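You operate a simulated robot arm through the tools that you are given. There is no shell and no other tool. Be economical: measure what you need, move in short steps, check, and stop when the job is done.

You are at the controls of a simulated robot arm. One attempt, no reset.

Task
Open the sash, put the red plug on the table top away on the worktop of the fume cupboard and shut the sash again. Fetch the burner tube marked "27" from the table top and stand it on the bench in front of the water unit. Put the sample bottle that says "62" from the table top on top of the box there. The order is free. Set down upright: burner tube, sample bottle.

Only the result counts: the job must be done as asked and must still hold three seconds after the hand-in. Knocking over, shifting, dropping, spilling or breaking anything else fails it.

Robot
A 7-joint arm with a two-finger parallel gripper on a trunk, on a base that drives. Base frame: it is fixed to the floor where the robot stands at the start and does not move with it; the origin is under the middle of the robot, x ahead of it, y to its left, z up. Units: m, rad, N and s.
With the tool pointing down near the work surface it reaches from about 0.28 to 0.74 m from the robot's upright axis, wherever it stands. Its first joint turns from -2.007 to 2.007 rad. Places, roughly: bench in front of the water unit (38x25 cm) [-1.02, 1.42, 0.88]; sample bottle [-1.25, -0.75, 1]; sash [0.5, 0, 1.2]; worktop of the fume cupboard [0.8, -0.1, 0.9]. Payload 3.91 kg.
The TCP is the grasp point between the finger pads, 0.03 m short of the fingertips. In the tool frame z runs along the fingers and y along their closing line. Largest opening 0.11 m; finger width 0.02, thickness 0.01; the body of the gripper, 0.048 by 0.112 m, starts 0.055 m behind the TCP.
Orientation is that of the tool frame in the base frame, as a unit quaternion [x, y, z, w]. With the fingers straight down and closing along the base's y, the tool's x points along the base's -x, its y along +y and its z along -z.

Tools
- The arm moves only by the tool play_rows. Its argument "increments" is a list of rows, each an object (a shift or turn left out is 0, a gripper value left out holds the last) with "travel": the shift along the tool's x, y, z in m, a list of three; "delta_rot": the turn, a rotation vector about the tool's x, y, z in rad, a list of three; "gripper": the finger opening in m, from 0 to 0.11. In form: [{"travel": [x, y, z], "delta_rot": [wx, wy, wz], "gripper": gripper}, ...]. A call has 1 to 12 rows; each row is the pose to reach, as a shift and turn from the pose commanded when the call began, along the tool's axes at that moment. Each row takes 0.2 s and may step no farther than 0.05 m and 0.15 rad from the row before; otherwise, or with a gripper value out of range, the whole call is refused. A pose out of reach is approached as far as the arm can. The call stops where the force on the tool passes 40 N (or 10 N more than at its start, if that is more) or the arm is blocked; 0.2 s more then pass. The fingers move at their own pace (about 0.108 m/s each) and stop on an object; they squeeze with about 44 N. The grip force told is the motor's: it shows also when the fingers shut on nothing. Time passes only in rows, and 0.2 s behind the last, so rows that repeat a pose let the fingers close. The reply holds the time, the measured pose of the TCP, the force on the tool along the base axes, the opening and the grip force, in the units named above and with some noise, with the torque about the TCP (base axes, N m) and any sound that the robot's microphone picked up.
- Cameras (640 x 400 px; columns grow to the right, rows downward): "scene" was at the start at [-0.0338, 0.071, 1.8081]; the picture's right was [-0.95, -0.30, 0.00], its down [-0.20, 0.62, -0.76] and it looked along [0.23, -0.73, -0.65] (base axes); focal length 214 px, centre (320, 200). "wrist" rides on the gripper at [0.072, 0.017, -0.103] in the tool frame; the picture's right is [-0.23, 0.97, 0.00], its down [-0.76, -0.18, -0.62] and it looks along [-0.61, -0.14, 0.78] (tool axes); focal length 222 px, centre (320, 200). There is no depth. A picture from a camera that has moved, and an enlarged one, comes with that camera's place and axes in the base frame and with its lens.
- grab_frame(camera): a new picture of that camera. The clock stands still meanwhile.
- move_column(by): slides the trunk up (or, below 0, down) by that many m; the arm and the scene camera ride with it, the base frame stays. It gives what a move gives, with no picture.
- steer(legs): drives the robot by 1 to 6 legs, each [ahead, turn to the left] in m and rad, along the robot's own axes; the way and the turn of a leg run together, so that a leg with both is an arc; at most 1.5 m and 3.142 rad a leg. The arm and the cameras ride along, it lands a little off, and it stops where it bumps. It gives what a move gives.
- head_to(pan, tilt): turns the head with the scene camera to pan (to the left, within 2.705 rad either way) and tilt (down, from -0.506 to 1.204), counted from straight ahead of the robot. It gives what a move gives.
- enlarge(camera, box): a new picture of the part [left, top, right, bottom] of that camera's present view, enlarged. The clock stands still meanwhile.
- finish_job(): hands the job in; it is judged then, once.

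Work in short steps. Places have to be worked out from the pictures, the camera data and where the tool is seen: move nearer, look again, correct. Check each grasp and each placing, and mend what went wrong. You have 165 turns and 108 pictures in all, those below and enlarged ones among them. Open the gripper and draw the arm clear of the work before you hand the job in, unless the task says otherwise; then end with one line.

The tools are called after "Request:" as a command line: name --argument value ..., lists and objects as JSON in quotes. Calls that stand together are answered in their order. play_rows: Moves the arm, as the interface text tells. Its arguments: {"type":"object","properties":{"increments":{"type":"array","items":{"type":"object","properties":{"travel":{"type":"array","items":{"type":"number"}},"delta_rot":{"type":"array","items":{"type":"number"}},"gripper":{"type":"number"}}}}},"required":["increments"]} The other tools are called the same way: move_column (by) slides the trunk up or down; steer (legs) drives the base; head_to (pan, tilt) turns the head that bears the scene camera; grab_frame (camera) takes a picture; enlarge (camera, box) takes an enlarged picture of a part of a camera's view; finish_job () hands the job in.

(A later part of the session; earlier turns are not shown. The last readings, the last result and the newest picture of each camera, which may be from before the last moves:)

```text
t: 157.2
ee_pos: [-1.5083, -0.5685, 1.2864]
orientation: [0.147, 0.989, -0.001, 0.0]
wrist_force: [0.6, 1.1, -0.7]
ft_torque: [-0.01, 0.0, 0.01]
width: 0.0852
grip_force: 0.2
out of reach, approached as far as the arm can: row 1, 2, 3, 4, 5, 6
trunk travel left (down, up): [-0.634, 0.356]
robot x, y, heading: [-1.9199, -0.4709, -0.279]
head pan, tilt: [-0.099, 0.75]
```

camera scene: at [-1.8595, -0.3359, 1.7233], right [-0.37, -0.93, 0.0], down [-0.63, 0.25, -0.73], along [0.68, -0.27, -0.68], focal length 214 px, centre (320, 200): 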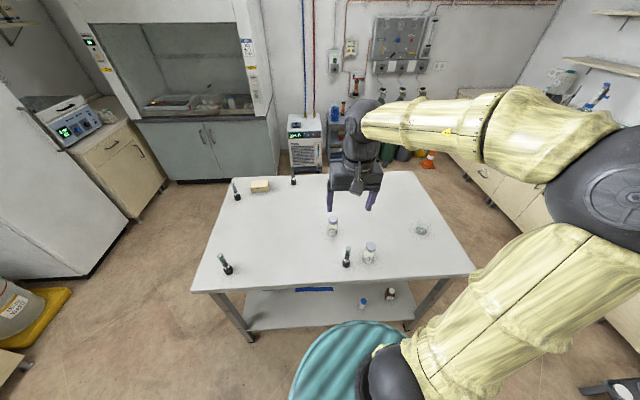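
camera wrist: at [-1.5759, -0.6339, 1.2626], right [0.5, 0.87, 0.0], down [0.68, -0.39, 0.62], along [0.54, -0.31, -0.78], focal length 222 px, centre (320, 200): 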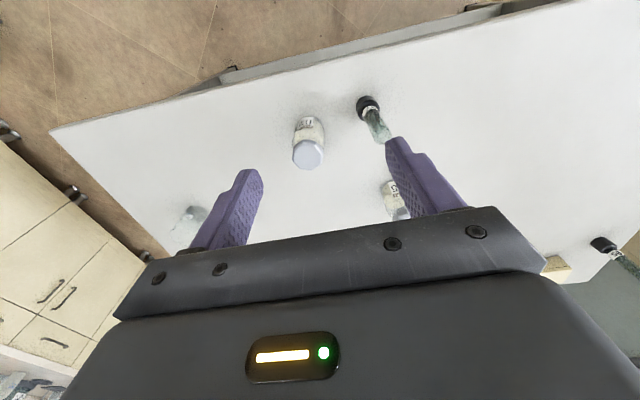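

Possibly the arm is just lagging the command; hold for a few rows and see whether it converges.

Request:
play_rows --increments '[{"travel": [0, 0, 0]}, {"travel": [0, 0, 0]}, {"travel": [0, 0, 0]}, {"travel": [0, 0, 0]}]'

Request:
grab_frame --camera "scene"

```text
t: 158.2
ee_pos: [-1.5105, -0.5687, 1.2873]
orientation: [0.147, 0.989, 0.0, 0.0]
wrist_force: [-0.5, 0.2, 0.2]
ft_torque: [0.03, 0.02, 0.01]
width: 0.0851
grip_force: 0.0
trunk travel left (down, up): [-0.634, 0.356]
robot x, y, heading: [-1.9216, -0.4696, -0.28]
head pan, tilt: [-0.099, 0.75]
```

```text
46 pictures are left
camera scene: at [-1.8596, -0.336, 1.5232], right [-0.37, -0.93, 0.0], down [-0.63, 0.25, -0.73], along [0.68, -0.27, -0.68], focal length 214 px, centre (320, 200)
```

scene: 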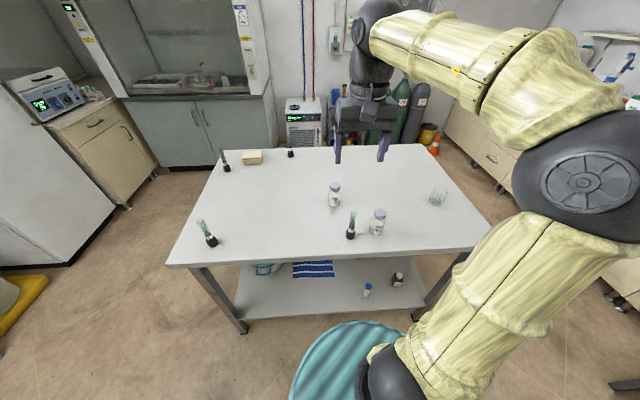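

The folded posture limits straight-down reach; the 45° posture worked well at these distances, so I use it again for the bottle. Pitch to 45° on the approach line.

Request:
play_rows --increments '[{"travel": [-0.001, -0.022, 0.013], "delta_rot": [0, -0.131, 0]}, {"travel": [-0.002, -0.044, 0.026], "delta_rot": [0, -0.262, 0]}, {"travel": [-0.004, -0.066, 0.039], "delta_rot": [0, -0.393, 0]}, {"travel": [-0.005, -0.088, 0.052], "delta_rot": [0, -0.524, 0]}, {"travel": [-0.006, -0.11, 0.065], "delta_rot": [0, -0.655, 0]}, {"travel": [-0.007, -0.133, 0.078], "delta_rot": [0, -0.785, 0]}, {"travel": [-0.007, -0.133, 0.078], "delta_rot": [0, -0.785, 0]}]'

Request:
grab_frame --camera "wrist"

```text
t: 159.8
ee_pos: [-1.5047, -0.6831, 1.1937]
orientation: [0.136, 0.914, -0.057, 0.379]
wrist_force: [-0.5, -0.1, 0.4]
ft_torque: [-0.01, 0.04, -0.03]
width: 0.0851
grip_force: 0.0
out of reach, approached as far as the arm can: row 5, 6, 7
trunk travel left (down, up): [-0.634, 0.356]
robot x, y, heading: [-1.926, -0.4677, -0.28]
head pan, tilt: [-0.099, 0.75]
```

```text
45 pictures are left
camera wrist: at [-1.6188, -0.6302, 1.2148], right [0.44, 0.88, 0.16], down [0.04, -0.2, 0.98], along [0.9, -0.42, -0.12], focal length 222 px, centre (320, 200)
```

wrist: 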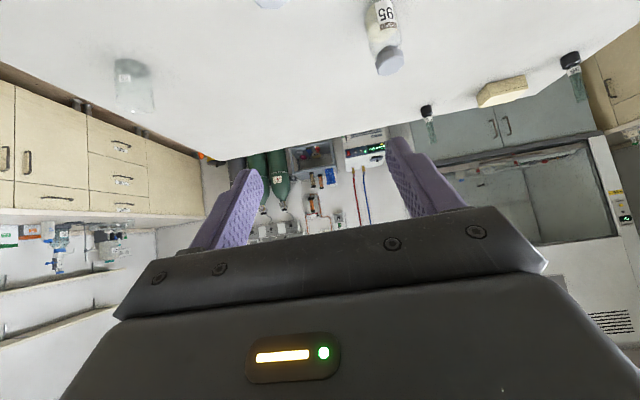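

Shift right 2.5 cm to align with bottle 62, back a little if possible, then lower part-way.

Request:
play_rows --increments '[{"travel": [0, -0.013, 0]}, {"travel": [0, -0.0254, 0]}, {"travel": [0, -0.0254, 0]}]'

Request:
move_column --by -0.11

Request:
grab_frame --camera "wrist"

```text
t: 160.6
ee_pos: [-1.4984, -0.698, 1.1863]
orientation: [0.138, 0.914, -0.059, 0.378]
wrist_force: [-0.3, 0.0, 0.7]
ft_torque: [0.01, 0.0, 0.0]
width: 0.0848
grip_force: 0.0
out of reach, approached as far as the arm can: row 1, 2, 3
trunk travel left (down, up): [-0.634, 0.356]
robot x, y, heading: [-1.9265, -0.4675, -0.281]
head pan, tilt: [-0.099, 0.75]
```

```text
t: 162.0
ee_pos: [-1.499, -0.6976, 1.077]
orientation: [0.138, 0.913, -0.06, 0.378]
wrist_force: [-0.4, -0.4, 0.1]
ft_torque: [-0.01, -0.03, 0.02]
width: 0.0854
grip_force: 0.1
trunk travel left (down, up): [-0.524, 0.466]
robot x, y, heading: [-1.9211, -0.469, -0.281]
head pan, tilt: [-0.099, 0.75]
```

```text
44 pictures are left
camera wrist: at [-1.6126, -0.645, 1.0985], right [0.44, 0.88, 0.16], down [0.04, -0.2, 0.98], along [0.9, -0.43, -0.12], focal length 222 px, centre (320, 200)
```

wrist: 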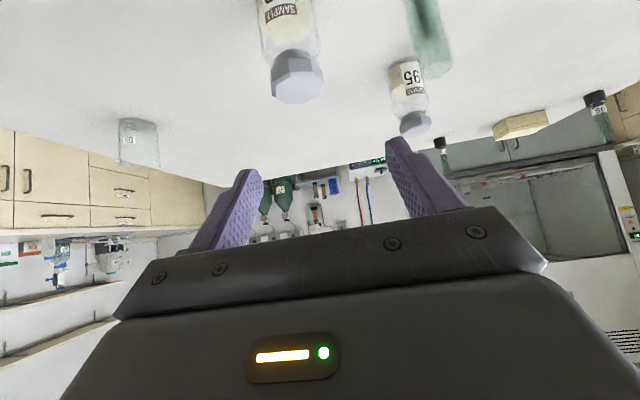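

Near the inner reach limit; back the robot 8 cm so the arm can work further out.

Request:
steer --legs '[[-0.08, 0]]'

Request:
play_rows --increments '[{"travel": [0, -0.006, 0]}, {"travel": [0, -0.0114, 0]}, {"travel": [0, -0.0114, 0]}]'

```text
t: 163.1
ee_pos: [-1.5762, -0.6756, 1.0765]
orientation: [0.138, 0.913, -0.059, 0.378]
wrist_force: [-0.4, 0.4, -0.5]
ft_torque: [0.02, -0.02, 0.0]
width: 0.085
grip_force: 0.1
trunk travel left (down, up): [-0.524, 0.466]
robot x, y, heading: [-2.0007, -0.4422, -0.276]
head pan, tilt: [-0.099, 0.75]
```

```text
t: 163.9
ee_pos: [-1.5763, -0.6834, 1.0749]
orientation: [0.14, 0.913, -0.061, 0.378]
wrist_force: [0.7, 0.2, -0.9]
ft_torque: [-0.01, -0.01, -0.01]
width: 0.0851
grip_force: 0.0
out of reach, approached as far as the arm can: row 2, 3
trunk travel left (down, up): [-0.524, 0.466]
robot x, y, heading: [-2.0008, -0.4414, -0.28]
head pan, tilt: [-0.099, 0.75]
```

Bottle is now on the tool axis. Advance 0.12 m, then check.

Request:
play_rows --increments '[{"travel": [0, 0, 0.04]}, {"travel": [0, -0.001, 0.08]}, {"travel": [0, -0.002, 0.11]}, {"travel": [0, -0.002, 0.11]}]'

Request:
grab_frame --camera "wrist"

```text
t: 164.9
ee_pos: [-1.5008, -0.7083, 0.9974]
orientation: [0.138, 0.913, -0.059, 0.38]
wrist_force: [-0.2, -0.7, -0.2]
ft_torque: [0.0, -0.04, 0.03]
width: 0.0848
grip_force: 0.1
trunk travel left (down, up): [-0.524, 0.466]
robot x, y, heading: [-2.0024, -0.4438, -0.283]
head pan, tilt: [-0.099, 0.75]
```

```text
43 pictures are left
camera wrist: at [-1.6156, -0.6554, 1.0192], right [0.44, 0.88, 0.16], down [0.04, -0.2, 0.98], along [0.9, -0.43, -0.12], focal length 222 px, centre (320, 200)
```

wrist: 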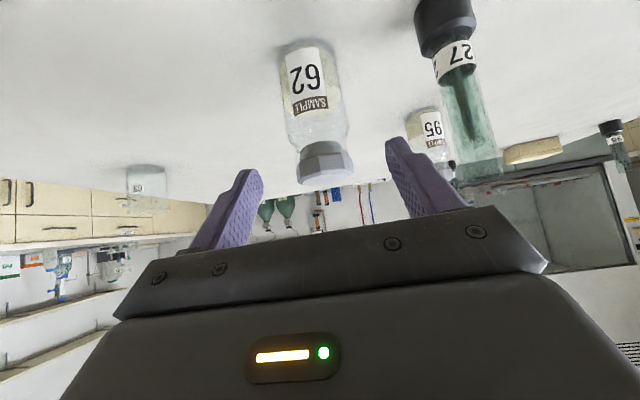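

Aligned, burner clear of the finger. Narrow to 0.075 and advance the final 6 cm.

Request:
play_rows --increments '[{"travel": [0, 0, 0.02], "gripper": 0.076}, {"travel": [0, 0, 0.04]}, {"travel": [0, 0, 0.06]}, {"travel": [0, 0, 0.06]}]'

Request:
grab_frame --camera "wrist"

```text
t: 165.9
ee_pos: [-1.5048, -0.7098, 0.9844]
orientation: [0.138, 0.914, -0.059, 0.377]
wrist_force: [0.0, 0.2, -0.1]
ft_torque: [-0.02, 0.0, -0.03]
width: 0.0763
grip_force: 0.2
out of reach, approached as far as the arm can: row 1, 2, 3, 4
trunk travel left (down, up): [-0.524, 0.466]
robot x, y, heading: [-1.9994, -0.4426, -0.283]
head pan, tilt: [-0.099, 0.75]
```

```text
42 pictures are left
camera wrist: at [-1.6188, -0.6558, 1.0067], right [0.44, 0.88, 0.16], down [0.04, -0.2, 0.98], along [0.9, -0.43, -0.12], focal length 222 px, centre (320, 200)
```

wrist: 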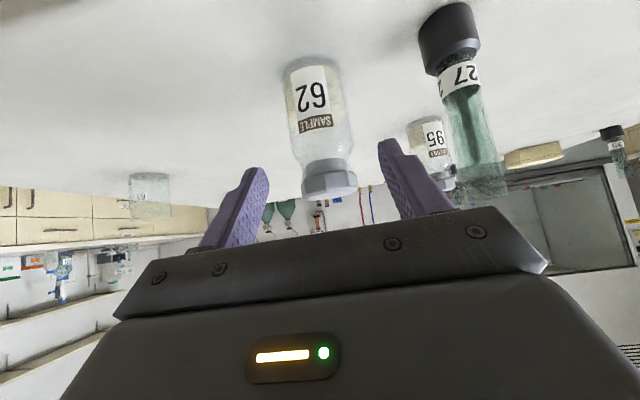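

Arm reach ends here, but base and trunk can finish the approach rigidly: drive 4.4 cm ahead, then trunk down 4 cm.

Request:
steer --legs '[[0.044, 0]]'

Request:
move_column --by -0.035

Request:
grab_frame --camera "wrist"

```text
t: 166.8
ee_pos: [-1.4625, -0.7215, 0.9846]
orientation: [0.138, 0.914, -0.059, 0.378]
wrist_force: [-0.1, 0.9, 0.1]
ft_torque: [-0.05, 0.0, -0.01]
width: 0.0761
grip_force: 0.0
trunk travel left (down, up): [-0.524, 0.466]
robot x, y, heading: [-1.9558, -0.4604, -0.28]
head pan, tilt: [-0.099, 0.75]
```

```text
t: 167.6
ee_pos: [-1.4624, -0.7213, 0.9504]
orientation: [0.138, 0.914, -0.059, 0.378]
wrist_force: [0.8, -0.2, 0.3]
ft_torque: [0.01, -0.02, 0.01]
width: 0.0762
grip_force: 0.1
trunk travel left (down, up): [-0.489, 0.501]
robot x, y, heading: [-1.9594, -0.4582, -0.284]
head pan, tilt: [-0.099, 0.75]
```

```text
41 pictures are left
camera wrist: at [-1.5762, -0.668, 0.9718], right [0.44, 0.88, 0.16], down [0.04, -0.2, 0.98], along [0.9, -0.43, -0.12], focal length 222 px, centre (320, 200)
```

wrist: 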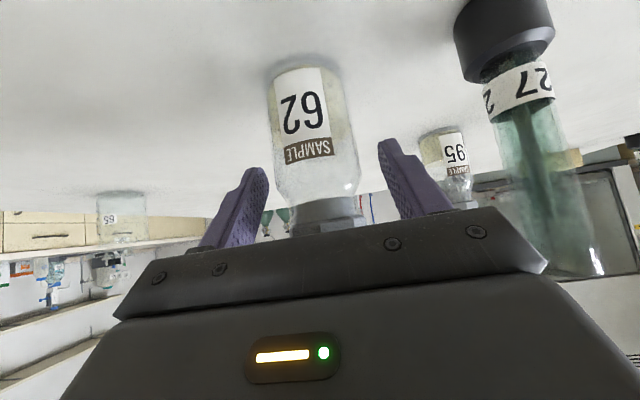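

Bottle between the fingers, no contact. Close, then lift with the trunk.

Request:
play_rows --increments '[{"gripper": 0.06}, {"gripper": 0.03}, {"gripper": 0.03}, {"gripper": 0.03}]'

Request:
move_column --by 0.12

Request:
grab_frame --camera "wrist"

```text
t: 168.6
ee_pos: [-1.4631, -0.7216, 0.9495]
orientation: [0.137, 0.914, -0.059, 0.378]
wrist_force: [-0.2, 0.0, 1.3]
ft_torque: [0.0, -0.02, 0.02]
width: 0.0506
grip_force: 43.9
trunk travel left (down, up): [-0.489, 0.501]
robot x, y, heading: [-1.9546, -0.4593, -0.281]
head pan, tilt: [-0.099, 0.75]
```

```text
t: 170.1
ee_pos: [-1.4625, -0.7226, 1.0701]
orientation: [0.139, 0.914, -0.059, 0.377]
wrist_force: [1.2, 0.1, -0.8]
ft_torque: [0.03, -0.01, 0.0]
width: 0.0503
grip_force: 44.2
trunk travel left (down, up): [-0.609, 0.381]
robot x, y, heading: [-1.9542, -0.4557, -0.28]
head pan, tilt: [-0.099, 0.75]
```

```text
40 pictures are left
camera wrist: at [-1.576, -0.6681, 1.0917], right [0.44, 0.88, 0.16], down [0.04, -0.2, 0.98], along [0.9, -0.43, -0.12], focal length 222 px, centre (320, 200)
```

wrist: 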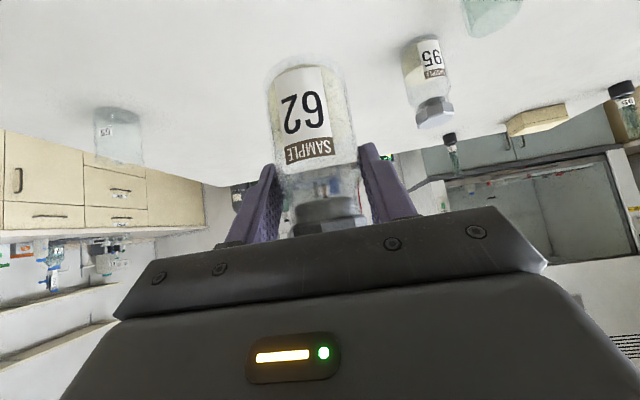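

Held at the body. Before moving, check the water-unit bench (is there a box there?) and the table box.

Request:
move_column --by 0.2

Request:
head_to --pan 1.4 --tilt 0.4

Request:
enlarge --camera "scene" --box '[200, 100, 460, 260]'

Request:
head_to --pan 0.25 --tilt 0.6

Request:
enlarge --camera "scene" --box '[240, 120, 400, 240]'

```text
t: 172.2
ee_pos: [-1.462, -0.7212, 1.2701]
orientation: [0.137, 0.914, -0.058, 0.378]
wrist_force: [0.3, 0.8, -1.2]
ft_torque: [0.03, 0.01, -0.04]
width: 0.0507
grip_force: 44.6
trunk travel left (down, up): [-0.809, 0.181]
robot x, y, heading: [-1.9553, -0.4608, -0.285]
head pan, tilt: [-0.099, 0.75]
```

```text
t: 173.8
ee_pos: [-1.4615, -0.72, 1.2703]
orientation: [0.138, 0.914, -0.059, 0.378]
wrist_force: [0.1, -0.2, -1.2]
ft_torque: [0.01, -0.01, 0.01]
width: 0.0502
grip_force: 44.1
trunk travel left (down, up): [-0.809, 0.181]
robot x, y, heading: [-1.9541, -0.4598, -0.277]
head pan, tilt: [1.4, 0.4]
```

```text
2.46 times, centred on (330, 180) of scene
camera zoom: at [-1.9311, -0.2118, 1.7294], right [0.9, -0.44, 0.0], down [-0.17, -0.35, -0.92], along [0.4, 0.83, -0.39], focal length 528 px, centre (295, 249)
```

zoom: 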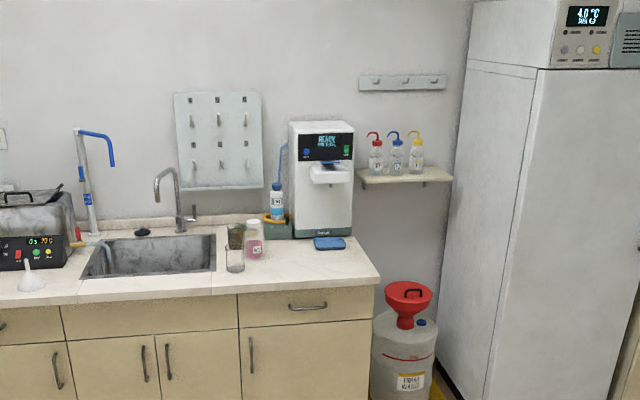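

```text
t: 175.2
ee_pos: [-1.4615, -0.7209, 1.2699]
orientation: [0.138, 0.913, -0.059, 0.379]
wrist_force: [0.2, 0.2, -1.6]
ft_torque: [-0.01, 0.01, -0.02]
width: 0.0505
grip_force: 44.2
trunk travel left (down, up): [-0.809, 0.181]
robot x, y, heading: [-1.9606, -0.4568, -0.282]
head pan, tilt: [0.25, 0.6]
```

```text
3.33 times, centred on (320, 180) of scene
camera zoom: at [-1.8833, -0.2978, 1.7111], right [-0.03, -1.0, 0.0], down [-0.56, 0.02, -0.83], along [0.82, -0.03, -0.56], focal length 715 px, centre (320, 267)
```

zoom: 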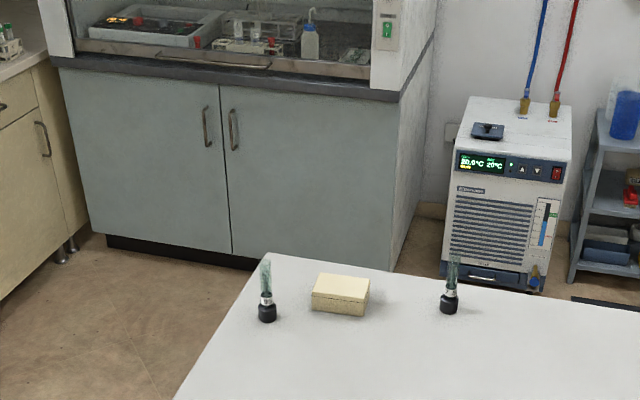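

No box at the water unit; the box is the one on the table, top ≈(-0.798,-0.375). It's best reached from the hood side. Drive back round the table with the bottle held high.

Request:
steer --legs '[[0, 1.923], [0.56, 0], [0, -0.986], [0.82, 0]]'

```text
t: 189.5
ee_pos: [-0.8593, 0.8668, 1.2705]
orientation: [-0.298, 0.875, 0.121, 0.363]
wrist_force: [0.2, -0.1, -1.6]
ft_torque: [-0.04, -0.04, 0.07]
width: 0.05
grip_force: 43.9
trunk travel left (down, up): [-0.809, 0.181]
robot x, y, heading: [-1.357, 0.6128, 0.676]
head pan, tilt: [0.25, 0.6]
```

Request:
steer --legs '[[0, -0.93], [1.247, 0], [0, -1.327], [0.98, 0]]'

```text
t: 206.2
ee_pos: [-0.2575, -1.2233, 1.2705]
orientation: [0.658, 0.649, -0.274, 0.267]
wrist_force: [-0.3, 0.1, -1.2]
ft_torque: [-0.01, 0.01, 0.01]
width: 0.0506
grip_force: 44.0
trunk travel left (down, up): [-0.809, 0.181]
robot x, y, heading: [-0.1447, -0.6747, -1.566]
head pan, tilt: [0.25, 0.6]
```

Turn to face the box from the hood side and look.

Request:
steer --legs '[[0, -1.897]]'

Request:
head_to --pan 0.1 --tilt 0.75

Request:
grab_frame --camera "scene"

Request:
grab_frame --camera "wrist"

```text
t: 211.2
ee_pos: [-0.625, -0.3845, 1.2706]
orientation: [0.91, -0.16, -0.376, -0.069]
wrist_force: [-0.2, 0.6, 0.2]
ft_torque: [0.0, 0.0, 0.01]
width: 0.05
grip_force: 44.1
trunk travel left (down, up): [-0.809, 0.181]
robot x, y, heading: [-0.1454, -0.6754, 2.811]
head pan, tilt: [0.25, 0.6]
```

```text
t: 211.9
ee_pos: [-0.6242, -0.3849, 1.2698]
orientation: [0.91, -0.16, -0.377, -0.068]
wrist_force: [-0.5, 0.9, -0.5]
ft_torque: [-0.01, 0.01, 0.02]
width: 0.0505
grip_force: 43.6
trunk travel left (down, up): [-0.809, 0.181]
robot x, y, heading: [-0.1421, -0.6749, 2.808]
head pan, tilt: [0.099, 0.75]
```

```text
37 pictures are left
camera scene: at [-0.2169, -0.8194, 1.6983], right [0.23, 0.97, 0.0], down [0.66, -0.16, -0.73], along [-0.71, 0.17, -0.68], focal length 214 px, centre (320, 200)
```

scene: 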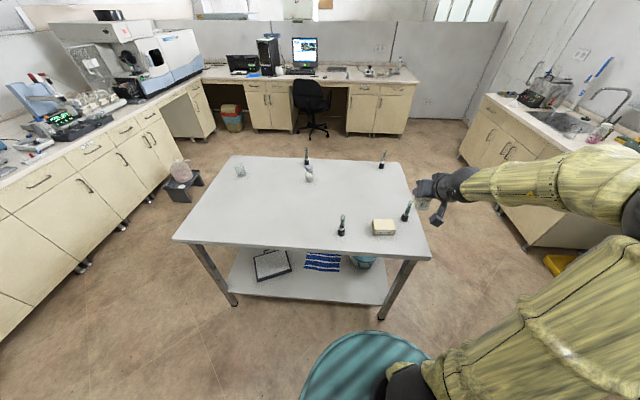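

```text
36 pictures are left
camera wrist: at [-0.514, -0.4431, 1.2918], right [-0.49, -0.86, 0.16], down [-0.03, 0.2, 0.98], along [-0.87, 0.47, -0.12], focal length 222 px, centre (320, 200)
```

wrist: 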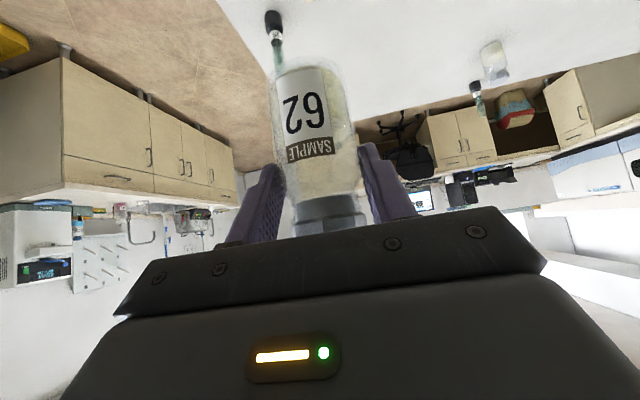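

Zoom on the box for its exact place.

Request:
enlarge --camera "scene" --box '[320, 185, 430, 255]'

```text
5.71 times, centred on (375, 220) of scene
camera zoom: at [-0.2169, -0.8194, 1.6983], right [0.23, 0.97, 0.0], down [0.66, -0.16, -0.73], along [-0.71, 0.17, -0.68], focal length 1226 px, centre (6, 86)
```

zoom: 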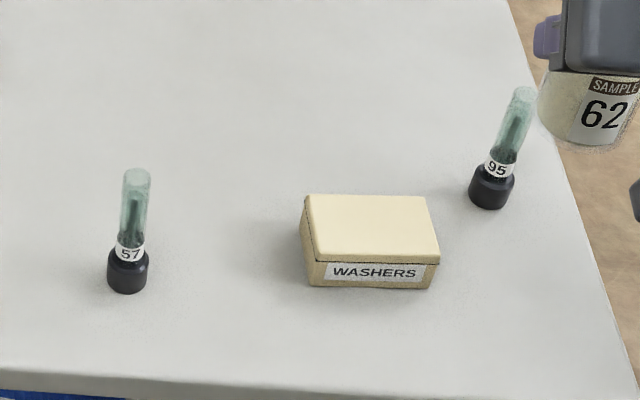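

Box top centre ≈(-0.795,-0.371), top z≈0.922. Shift the arm left 4.3 cm, then drive ahead 0.166 m, and check.

Request:
play_rows --increments '[{"travel": [0, 0.02, 0]}, {"travel": [0, 0.0426, 0]}, {"travel": [0, 0.0426, 0]}]'

Request:
steer --legs '[[0.163, 0]]'

Request:
move_column --by -0.2

Request:
grab_frame --camera "wrist"

Request:
enlarge --camera "scene" --box '[320, 120, 480, 280]'

```text
t: 212.7
ee_pos: [-0.637, -0.4246, 1.2717]
orientation: [0.91, -0.16, -0.376, -0.069]
wrist_force: [0.0, -0.5, -0.7]
ft_torque: [-0.02, -0.05, 0.01]
width: 0.0503
grip_force: 43.9
out of reach, approached as far as the arm can: row 2, 3
trunk travel left (down, up): [-0.809, 0.181]
robot x, y, heading: [-0.1433, -0.6741, 2.815]
head pan, tilt: [0.099, 0.75]
```

```text
t: 214.1
ee_pos: [-0.7926, -0.3715, 1.2716]
orientation: [0.909, -0.16, -0.377, -0.069]
wrist_force: [-0.9, 0.7, -1.3]
ft_torque: [0.0, -0.03, -0.02]
width: 0.0503
grip_force: 44.2
trunk travel left (down, up): [-0.809, 0.181]
robot x, y, heading: [-0.2971, -0.6204, 2.808]
head pan, tilt: [0.099, 0.75]
```

```text
t: 216.3
ee_pos: [-0.7902, -0.3723, 1.0721]
orientation: [0.91, -0.16, -0.377, -0.069]
wrist_force: [0.9, 0.7, -0.9]
ft_torque: [0.03, 0.01, -0.02]
width: 0.0503
grip_force: 43.5
trunk travel left (down, up): [-0.609, 0.381]
robot x, y, heading: [-0.2969, -0.6224, 2.81]
head pan, tilt: [0.099, 0.75]
```

```text
34 pictures are left
camera wrist: at [-0.6801, -0.4307, 1.0937], right [-0.49, -0.86, 0.16], down [-0.03, 0.2, 0.98], along [-0.87, 0.47, -0.12], focal length 222 px, centre (320, 200)
```

wrist: 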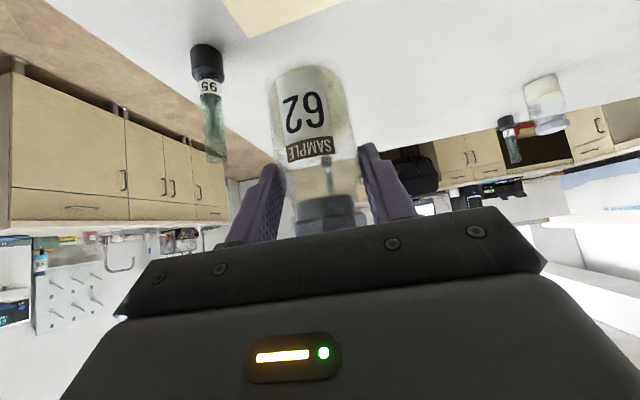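

```text
2.50 times, centred on (400, 200) of scene
camera zoom: at [-0.3709, -0.7665, 1.4983], right [0.23, 0.97, 0.0], down [0.66, -0.16, -0.73], along [-0.71, 0.17, -0.68], focal length 536 px, centre (120, 200)
```

zoom: 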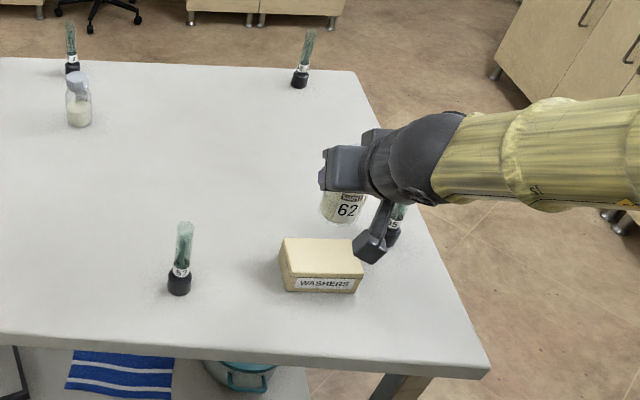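

Bottle is above the box centre within millimetres. Lower to 1 cm above and check.

Request:
move_column --by -0.07

Request:
enlarge --camera "scene" --box '[330, 120, 450, 240]'

Request:
grab_frame --camera "wrist"

```text
t: 217.4
ee_pos: [-0.7907, -0.3724, 1.002]
orientation: [0.91, -0.161, -0.377, -0.068]
wrist_force: [0.7, 0.8, -1.1]
ft_torque: [-0.01, -0.01, -0.01]
width: 0.0504
grip_force: 44.1
trunk travel left (down, up): [-0.539, 0.451]
robot x, y, heading: [-0.2971, -0.623, 2.808]
head pan, tilt: [0.099, 0.75]
```

```text
3.33 times, centred on (390, 180) of scene
camera zoom: at [-0.3709, -0.7665, 1.4283], right [0.23, 0.97, 0.0], down [0.66, -0.16, -0.73], along [-0.71, 0.17, -0.68], focal length 715 px, centre (87, 267)
```

zoom: 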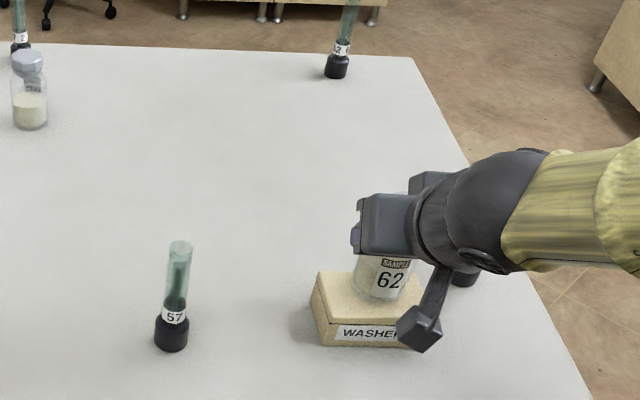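

```text
31 pictures are left
camera wrist: at [-0.6801, -0.4307, 1.0237], right [-0.49, -0.86, 0.16], down [-0.03, 0.2, 0.98], along [-0.87, 0.47, -0.12], focal length 222 px, centre (320, 200)
```

wrist: 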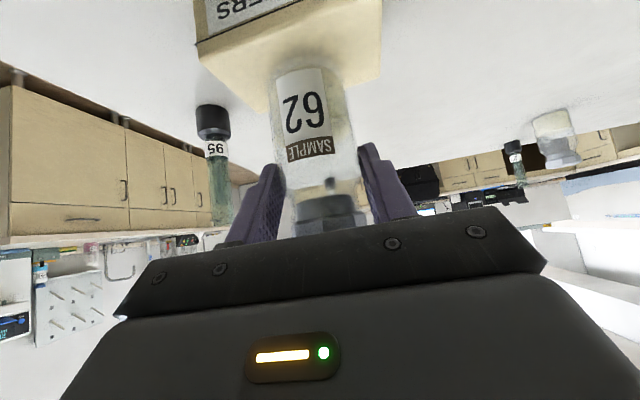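

The wrist view shows the bottle about 1 cm too far back on the box. Pull back 1 cm with the arm and re-check.

Request:
play_rows --increments '[{"travel": [0.004, 0, -0.004]}, {"travel": [0.0075, 0, -0.0075]}, {"travel": [0.0075, 0, -0.0075]}]'

Request:
enlarge --camera "wrist" --box '[160, 0, 440, 240]'

```text
t: 218.2
ee_pos: [-0.7809, -0.3756, 1.0013]
orientation: [0.91, -0.16, -0.376, -0.068]
wrist_force: [0.1, -0.7, -1.5]
ft_torque: [-0.01, 0.01, 0.01]
width: 0.0504
grip_force: 44.2
trunk travel left (down, up): [-0.539, 0.451]
robot x, y, heading: [-0.2985, -0.6242, 2.813]
head pan, tilt: [0.099, 0.75]
```

```text
1.67 times, centred on (300, 120) of wrist
camera zoom: at [-0.6701, -0.4343, 1.0236], right [-0.49, -0.86, 0.16], down [-0.03, 0.2, 0.98], along [-0.87, 0.47, -0.12], focal length 370 px, centre (353, 333)
```

zoom: 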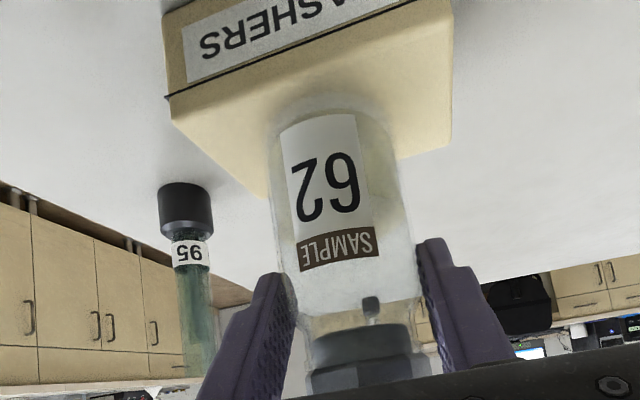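

Now centred. Lower with the arm in 3 mm steps until contact.

Request:
play_rows --increments '[{"travel": [0.0021, 0, 0.0021]}, {"travel": [0.0042, 0, 0.0042]}, {"travel": [0.0057, 0, 0.0057]}]'

```text
t: 219.0
ee_pos: [-0.7812, -0.3763, 0.9962]
orientation: [0.909, -0.16, -0.379, -0.069]
wrist_force: [0.3, 2.6, 21.1]
ft_torque: [0.06, 0.06, -0.04]
width: 0.0502
grip_force: 44.2
trunk travel left (down, up): [-0.539, 0.451]
robot x, y, heading: [-0.2996, -0.618, 2.809]
head pan, tilt: [0.099, 0.75]
```

Contact (21 N): the bottle sits on the box. Ease, open, and check.

Request:
play_rows --increments '[{"travel": [-0.0015, 0, -0.0015]}, {"travel": [-0.0015, 0, -0.0015], "gripper": 0.06}, {"travel": [-0.0015, 0, -0.0015], "gripper": 0.076}, {"travel": [-0.0015, 0, -0.0015], "gripper": 0.076}]'

Request:
grab_frame --camera "wrist"

```text
t: 220.0
ee_pos: [-0.7801, -0.3772, 0.9961]
orientation: [0.91, -0.161, -0.376, -0.069]
wrist_force: [0.3, 0.2, -0.2]
ft_torque: [0.03, 0.05, 0.03]
width: 0.0759
grip_force: 0.1
trunk travel left (down, up): [-0.539, 0.451]
robot x, y, heading: [-0.2998, -0.6215, 2.81]
head pan, tilt: [0.099, 0.75]
```

```text
29 pictures are left
camera wrist: at [-0.6699, -0.4347, 1.0176], right [-0.49, -0.86, 0.16], down [-0.03, 0.2, 0.98], along [-0.87, 0.47, -0.12], focal length 222 px, centre (320, 200)
```

wrist: 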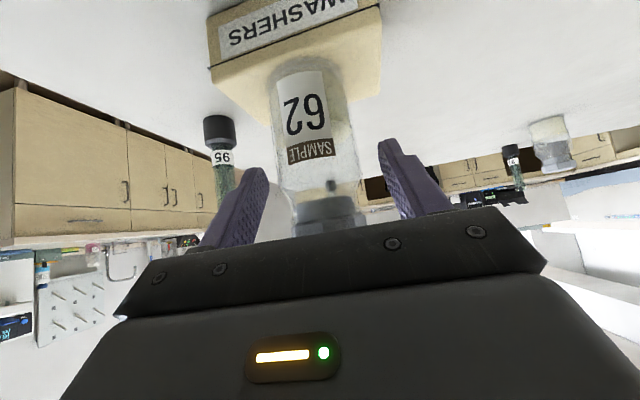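

Bottle stands on the box. Withdraw along the tool axis, then back up.

Request:
play_rows --increments '[{"travel": [0, 0, -0.02]}, {"travel": [0, 0, -0.05]}, {"travel": [0, 0, -0.08]}]'

Request:
steer --legs '[[-0.17, 0]]'

Request:
move_column --by 0.2

Request:
enlarge --camera "scene" --box '[310, 130, 450, 260]'

```text
t: 220.8
ee_pos: [-0.7266, -0.396, 1.054]
orientation: [0.91, -0.16, -0.377, -0.069]
wrist_force: [-0.3, -0.4, 0.5]
ft_torque: [0.04, -0.01, 0.01]
width: 0.0759
grip_force: 0.0
trunk travel left (down, up): [-0.539, 0.451]
robot x, y, heading: [-0.2956, -0.6201, 2.815]
head pan, tilt: [0.099, 0.75]
```

```text
t: 222.2
ee_pos: [-0.5637, -0.4509, 1.0535]
orientation: [0.909, -0.161, -0.377, -0.069]
wrist_force: [-0.8, -0.4, -0.3]
ft_torque: [0.0, -0.03, 0.01]
width: 0.0762
grip_force: 0.1
trunk travel left (down, up): [-0.539, 0.451]
robot x, y, heading: [-0.1353, -0.6761, 2.811]
head pan, tilt: [0.099, 0.75]
```

```text
t: 224.4
ee_pos: [-0.5642, -0.4498, 1.252]
orientation: [0.91, -0.162, -0.376, -0.069]
wrist_force: [-0.3, 0.7, 1.2]
ft_torque: [-0.01, 0.02, -0.01]
width: 0.0761
grip_force: 0.0
trunk travel left (down, up): [-0.739, 0.251]
robot x, y, heading: [-0.1387, -0.6763, 2.808]
head pan, tilt: [0.099, 0.75]
```

```text
3.08 times, centred on (380, 195) of scene
camera zoom: at [-0.2091, -0.8221, 1.6282], right [0.23, 0.97, 0.0], down [0.66, -0.16, -0.73], along [-0.71, 0.17, -0.68], focal length 660 px, centre (135, 215)
```

zoom: 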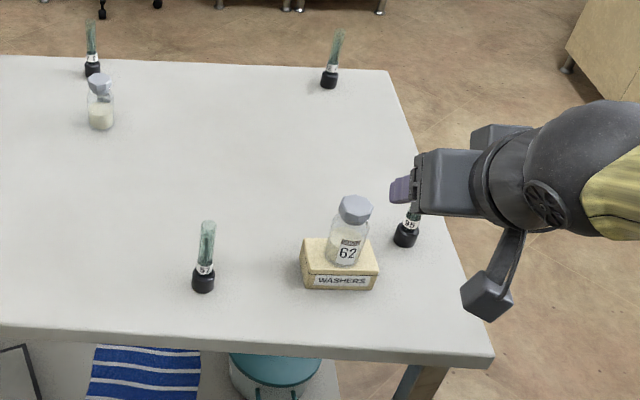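

Bottle 62 is on the box and nothing else moved. Return round the table for burner 27.

Request:
steer --legs '[[0, -1.228], [0.976, 0], [0, 1.33], [1.232, 0]]'

```text
t: 241.6
ee_pos: [-1.7681, 0.8165, 1.2525]
orientation: [0.915, -0.131, -0.378, -0.057]
wrist_force: [-0.9, 0.6, 0.0]
ft_torque: [0.01, 0.01, 0.03]
width: 0.0762
grip_force: 0.1
trunk travel left (down, up): [-0.739, 0.251]
robot x, y, heading: [-1.3214, 0.6198, 2.877]
head pan, tilt: [0.099, 0.75]
```

Request:
steer --legs '[[0, 0.918], [0.855, 0], [0, 0.938], [0.485, 0], [0, 1.266]]'

Request:
head_to --pan -0.1 --tilt 0.75

Request:
enlarge --camera "scene" --box '[260, 120, 420, 240]'

Request:
grab_frame --camera "wrist"

```text
t: 256.6
ee_pos: [-1.554, -0.592, 1.2526]
orientation: [0.14, 0.913, -0.06, 0.378]
wrist_force: [-0.2, 0.0, -1.2]
ft_torque: [0.02, -0.03, 0.01]
width: 0.076
grip_force: 0.1
trunk travel left (down, up): [-0.739, 0.251]
robot x, y, heading: [-1.9894, -0.3844, -0.285]
head pan, tilt: [0.099, 0.75]
```

```text
t: 257.3
ee_pos: [-1.5522, -0.5938, 1.2534]
orientation: [0.14, 0.913, -0.06, 0.379]
wrist_force: [-0.2, -0.3, -0.2]
ft_torque: [-0.05, 0.0, 0.0]
width: 0.076
grip_force: 0.1
trunk travel left (down, up): [-0.739, 0.251]
robot x, y, heading: [-1.9888, -0.388, -0.288]
head pan, tilt: [-0.099, 0.75]
```

```text
3.33 times, centred on (340, 180) of scene
camera zoom: at [-1.9291, -0.2557, 1.6282], right [-0.37, -0.93, 0.0], down [-0.63, 0.26, -0.73], along [0.68, -0.27, -0.68], focal length 715 px, centre (253, 267)
```

zoom: 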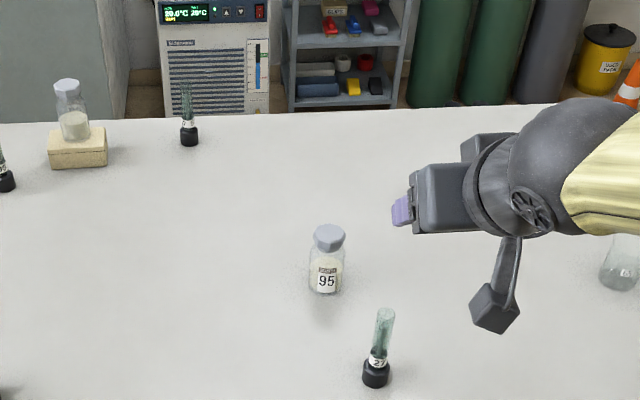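

```text
26 pictures are left
camera wrist: at [-1.6664, -0.5388, 1.274], right [0.45, 0.88, 0.16], down [0.04, -0.2, 0.98], along [0.89, -0.43, -0.12], focal length 222 px, centre (320, 200)
```

wrist: 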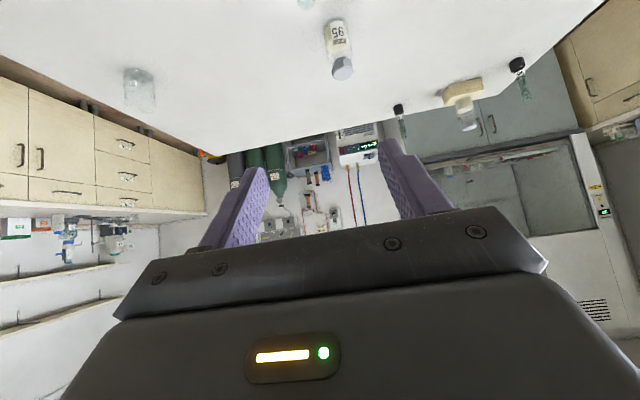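

Burner 27 at ≈(-1.442,-0.623) is nearly dead ahead of the hand (0.115 m, 3 mm left). Lower the trunk to grasp height, then check.

Request:
move_column --by -0.295

Request:
grab_frame --camera "wrist"

```text
t: 260.2
ee_pos: [-1.5535, -0.5928, 0.957]
orientation: [0.141, 0.913, -0.061, 0.378]
wrist_force: [0.2, -0.4, -0.2]
ft_torque: [-0.02, 0.02, 0.01]
width: 0.0757
grip_force: 0.1
trunk travel left (down, up): [-0.444, 0.546]
robot x, y, heading: [-1.9904, -0.3878, -0.285]
head pan, tilt: [-0.099, 0.75]
```

```text
25 pictures are left
camera wrist: at [-1.6665, -0.5388, 0.9791], right [0.45, 0.88, 0.16], down [0.04, -0.2, 0.98], along [0.89, -0.43, -0.12], focal length 222 px, centre (320, 200)
```

wrist: 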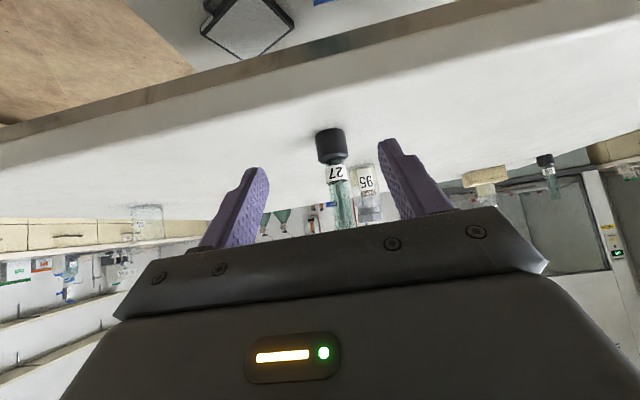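

Burner lies between the fingers ahead. Drive forward 0.112 m.

Request:
steer --legs '[[0.112, 0]]'

Request:
grab_frame --camera "wrist"

```text
t: 261.4
ee_pos: [-1.4443, -0.6245, 0.9582]
orientation: [0.141, 0.913, -0.06, 0.378]
wrist_force: [-0.8, -0.6, -0.3]
ft_torque: [0.0, -0.02, 0.02]
width: 0.0759
grip_force: 0.0
trunk travel left (down, up): [-0.444, 0.546]
robot x, y, heading: [-1.8836, -0.4156, -0.279]
head pan, tilt: [-0.099, 0.75]
```

```text
24 pictures are left
camera wrist: at [-1.5589, -0.5703, 0.979], right [0.45, 0.88, 0.16], down [0.04, -0.2, 0.98], along [0.89, -0.43, -0.12], focal length 222 px, centre (320, 200)
```

wrist: 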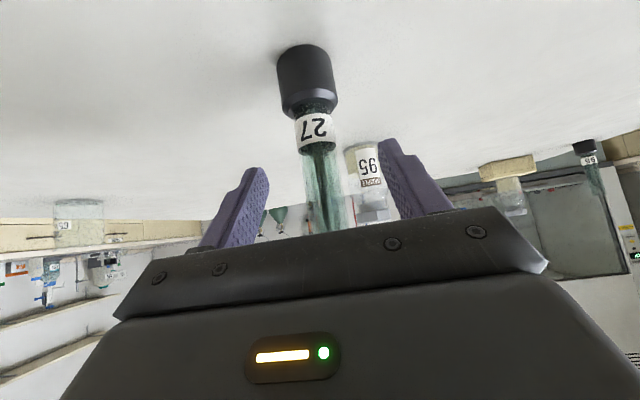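

Tube is between the pads. Close and lift.

Request:
play_rows --increments '[{"gripper": 0.05}, {"gripper": 0.03}, {"gripper": 0.01}, {"gripper": 0.01}, {"gripper": 0.01}]'

Request:
move_column --by 0.05

Request:
grab_frame --camera "wrist"

```text
t: 262.6
ee_pos: [-1.4458, -0.6244, 0.9573]
orientation: [0.141, 0.913, -0.06, 0.378]
wrist_force: [-0.1, -0.6, 0.9]
ft_torque: [0.01, 0.01, -0.01]
width: 0.0211
grip_force: 24.7
trunk travel left (down, up): [-0.444, 0.546]
robot x, y, heading: [-1.8847, -0.4193, -0.283]
head pan, tilt: [-0.099, 0.75]
```

```text
t: 263.6
ee_pos: [-1.445, -0.6247, 1.0079]
orientation: [0.142, 0.913, -0.06, 0.378]
wrist_force: [0.1, 0.7, -0.5]
ft_torque: [0.0, 0.01, -0.03]
width: 0.0212
grip_force: 24.8
trunk travel left (down, up): [-0.494, 0.496]
robot x, y, heading: [-1.8852, -0.4184, -0.287]
head pan, tilt: [-0.099, 0.75]
```

```text
23 pictures are left
camera wrist: at [-1.5589, -0.5703, 1.029], right [0.45, 0.88, 0.16], down [0.04, -0.2, 0.98], along [0.89, -0.43, -0.12], focal length 222 px, centre (320, 200)
```

wrist: 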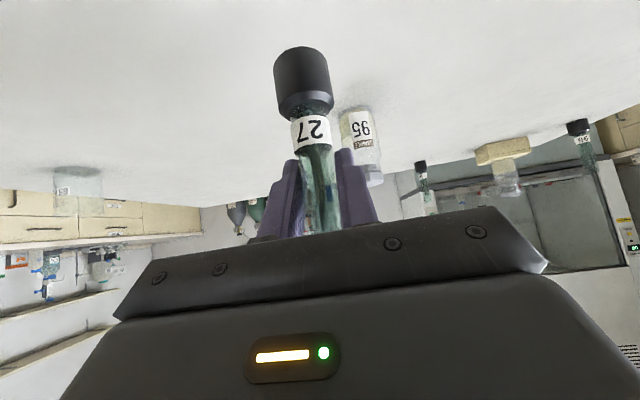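

Burner held. Raise it and drive to the water-unit bench, standing off ~0.5 m from its front edge.

Request:
move_column --by 0.25

Request:
steer --legs '[[0, 1.946], [0.723, 0], [0, -1.216], [0.95, 0], [0, 0.846]]'

Request:
head_to --pan 0.0 --tilt 0.65

Request:
grab_frame --camera "scene"

```text
t: 266.1
ee_pos: [-1.4448, -0.6243, 1.257]
orientation: [0.142, 0.913, -0.062, 0.378]
wrist_force: [0.2, 0.0, -0.7]
ft_torque: [-0.01, 0.03, 0.02]
width: 0.0213
grip_force: 25.1
trunk travel left (down, up): [-0.744, 0.246]
robot x, y, heading: [-1.885, -0.4189, -0.284]
head pan, tilt: [-0.099, 0.75]
```

```text
t: 284.5
ee_pos: [-0.892, 1.1428, 1.2579]
orientation: [-0.544, 0.746, 0.224, 0.311]
wrist_force: [-0.2, 0.8, -0.6]
ft_torque: [0.01, -0.01, -0.01]
width: 0.0213
grip_force: 25.3
trunk travel left (down, up): [-0.744, 0.246]
robot x, y, heading: [-1.1024, 0.7046, 1.289]
head pan, tilt: [-0.099, 0.75]
```

```text
t: 285.2
ee_pos: [-0.8923, 1.1432, 1.2569]
orientation: [-0.544, 0.746, 0.224, 0.31]
wrist_force: [0.4, -0.1, -0.4]
ft_torque: [-0.01, 0.01, 0.0]
width: 0.0208
grip_force: 24.8
trunk travel left (down, up): [-0.744, 0.246]
robot x, y, heading: [-1.1013, 0.706, 1.286]
head pan, tilt: [0.0, 0.649]
```

```text
22 pictures are left
camera scene: at [-1.2379, 0.7723, 1.6418], right [0.96, -0.28, 0.0], down [-0.17, -0.58, -0.8], along [0.23, 0.76, -0.6], focal length 214 px, centre (320, 200)
```

scene: 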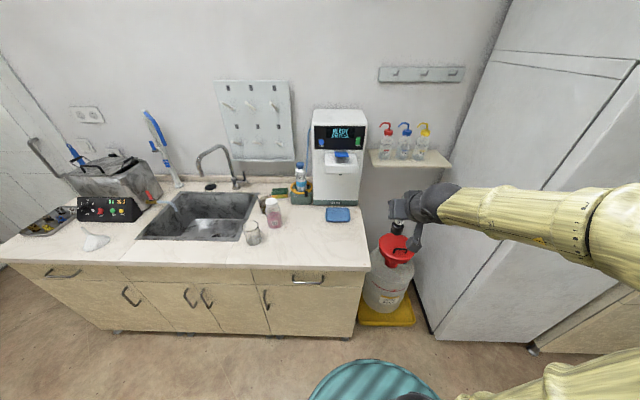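

Bench clear in front of the dispenser; target ≈(-1.03,1.385). Move the hand left 0.20 and ahead 0.15.

Request:
play_rows --increments '[{"travel": [0, 0.04, 0]}, {"travel": [0, 0.08, 0]}, {"travel": [-0.011, 0.12, 0.011]}, {"travel": [-0.032, 0.15, 0.032]}, {"travel": [-0.053, 0.18, 0.053]}, {"travel": [-0.08, 0.2, 0.08]}, {"travel": [-0.106, 0.2, 0.106]}, {"travel": [-0.106, 0.2, 0.106]}, {"travel": [-0.106, 0.2, 0.106]}]'

```text
t: 287.2
ee_pos: [-1.0368, 1.3455, 1.2563]
orientation: [-0.545, 0.746, 0.225, 0.31]
wrist_force: [-0.1, 0.6, -1.9]
ft_torque: [0.02, 0.06, 0.04]
width: 0.021
grip_force: 25.1
trunk travel left (down, up): [-0.744, 0.246]
robot x, y, heading: [-1.0978, 0.7062, 1.286]
head pan, tilt: [0.0, 0.649]
```

Drive 0.06 ahead and lower the trunk to ~2 cm above the bench.

Request:
steer --legs '[[0.06, 0]]'

Request:
move_column --by -0.275

Request:
grab_frame --camera "wrist"

Request:
grab_frame --camera "scene"

```text
t: 288.2
ee_pos: [-1.0215, 1.4028, 1.2572]
orientation: [-0.544, 0.747, 0.224, 0.311]
wrist_force: [-0.1, 0.3, -0.8]
ft_torque: [-0.01, -0.03, 0.02]
width: 0.021
grip_force: 24.7
trunk travel left (down, up): [-0.744, 0.246]
robot x, y, heading: [-1.0827, 0.7606, 1.286]
head pan, tilt: [0.0, 0.649]
```

```text
t: 290.9
ee_pos: [-1.0218, 1.4018, 0.9824]
orientation: [-0.545, 0.746, 0.224, 0.311]
wrist_force: [0.0, 0.2, -0.7]
ft_torque: [0.01, -0.01, 0.0]
width: 0.021
grip_force: 24.7
trunk travel left (down, up): [-0.469, 0.521]
robot x, y, heading: [-1.0823, 0.7593, 1.285]
head pan, tilt: [0.0, 0.649]
```

```text
21 pictures are left
camera wrist: at [-1.0756, 1.2897, 1.004], right [-0.88, 0.45, 0.16], down [0.2, 0.04, 0.98], along [0.43, 0.89, -0.12], focal length 222 px, centre (320, 200)
```

wrist: 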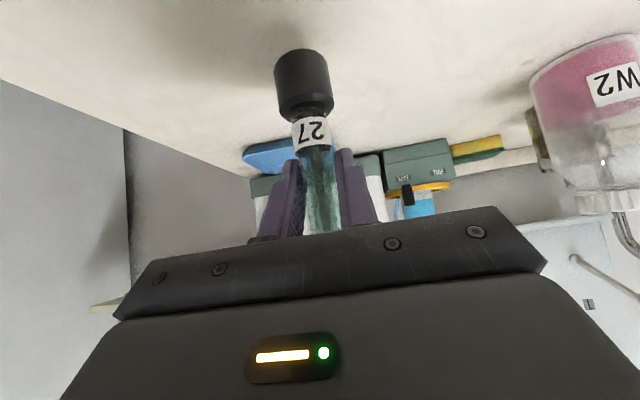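

```text
20 pictures are left
camera scene: at [-1.2214, 0.8289, 1.3669], right [0.96, -0.28, 0.0], down [-0.17, -0.58, -0.8], along [0.22, 0.76, -0.6], focal length 214 px, centre (320, 200)
```

scene: 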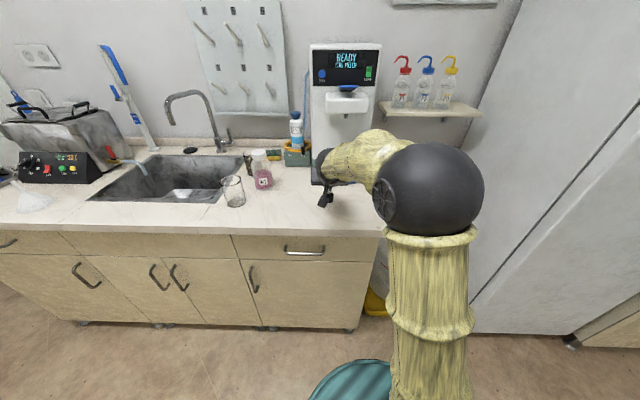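

Nothing near the hand. Lower the arm in small steps to contact.

Request:
play_rows --increments '[{"travel": [0.005, 0, 0.005]}, {"travel": [0.01, 0, 0.01]}, {"travel": [0.013, 0, 0.013]}]'

Request:
play_rows --increments '[{"travel": [0.0015, 0, 0.0015]}, {"travel": [0.003, 0, 0.003]}, {"travel": [0.0045, 0, 0.0045]}]'

```text
t: 291.8
ee_pos: [-1.021, 1.4029, 0.9652]
orientation: [-0.544, 0.746, 0.224, 0.312]
wrist_force: [-0.2, -0.4, -0.6]
ft_torque: [-0.01, 0.02, -0.02]
width: 0.021
grip_force: 25.4
trunk travel left (down, up): [-0.469, 0.521]
robot x, y, heading: [-1.0853, 0.7599, 1.286]
head pan, tilt: [0.0, 0.649]
```

```text
t: 292.6
ee_pos: [-1.0211, 1.4032, 0.9571]
orientation: [-0.545, 0.746, 0.224, 0.31]
wrist_force: [-0.7, 0.4, -0.4]
ft_torque: [-0.01, -0.02, 0.01]
width: 0.021
grip_force: 25.4
trunk travel left (down, up): [-0.469, 0.521]
robot x, y, heading: [-1.0851, 0.7639, 1.281]
head pan, tilt: [0.0, 0.649]
```

Request:
play_rows --increments '[{"travel": [0.0011, 0, 0.0011]}, {"travel": [0.0021, 0, 0.0021]}, {"travel": [0.0032, 0, 0.0032]}]'

Request:
enlarge --camera "wrist" --box '[220, 20, 420, 220]'

```text
t: 293.4
ee_pos: [-1.02, 1.4019, 0.955]
orientation: [-0.544, 0.746, 0.225, 0.311]
wrist_force: [-0.2, -0.1, 15.0]
ft_torque: [0.13, 0.03, 0.04]
width: 0.0218
grip_force: 24.9
trunk travel left (down, up): [-0.469, 0.521]
robot x, y, heading: [-1.0827, 0.759, 1.281]
head pan, tilt: [0.0, 0.649]
```

```text
2.00 times, centred on (320, 120) of wrist
camera zoom: at [-1.0757, 1.2889, 0.976], right [-0.88, 0.45, 0.16], down [0.2, 0.04, 0.98], along [0.43, 0.89, -0.12], focal length 444 px, centre (320, 360)
```

zoom: 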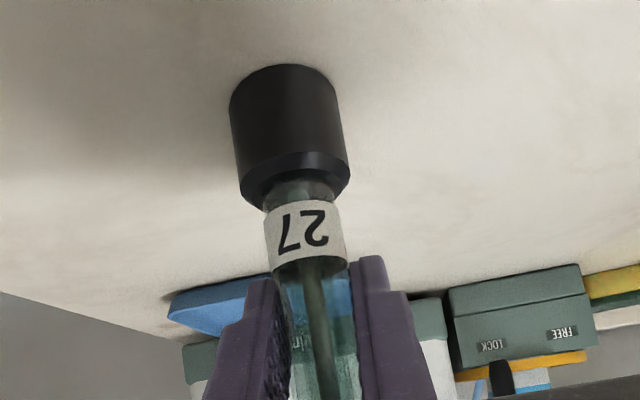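

Contact (15 N). Ease, open, then withdraw along the tool axis.

Request:
play_rows --increments '[{"travel": [-0.0012, 0, -0.0012]}, {"travel": [-0.0012, 0, -0.0012], "gripper": 0.035}, {"travel": [-0.0012, 0, -0.0012], "gripper": 0.06}, {"travel": [-0.0012, 0, -0.0012], "gripper": 0.06}]'

Request:
play_rows --increments '[{"travel": [0, 0, -0.03]}, {"travel": [0, 0, -0.07]}, {"travel": [0, 0, -0.11]}]'

Request:
grab_frame --camera "wrist"

```text
t: 294.4
ee_pos: [-1.0222, 1.4021, 0.9541]
orientation: [-0.545, 0.746, 0.224, 0.31]
wrist_force: [-0.1, 0.8, 0.9]
ft_torque: [0.0, 0.0, 0.02]
width: 0.0599
grip_force: 0.0
trunk travel left (down, up): [-0.469, 0.521]
robot x, y, heading: [-1.0848, 0.7626, 1.288]
head pan, tilt: [0.0, 0.649]
```

```text
t: 295.1
ee_pos: [-1.0453, 1.3279, 1.0322]
orientation: [-0.546, 0.745, 0.225, 0.31]
wrist_force: [0.3, -1.3, -0.2]
ft_torque: [0.0, -0.01, 0.0]
width: 0.0599
grip_force: 0.0
trunk travel left (down, up): [-0.469, 0.521]
robot x, y, heading: [-1.0823, 0.7598, 1.288]
head pan, tilt: [0.0, 0.649]
```

```text
18 pictures are left
camera wrist: at [-1.0998, 1.2151, 1.054], right [-0.88, 0.45, 0.16], down [0.2, 0.04, 0.98], along [0.43, 0.89, -0.12], focal length 222 px, centre (320, 200)
```

wrist: 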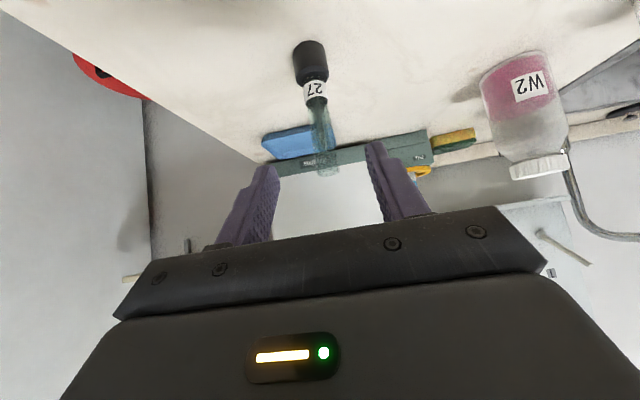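

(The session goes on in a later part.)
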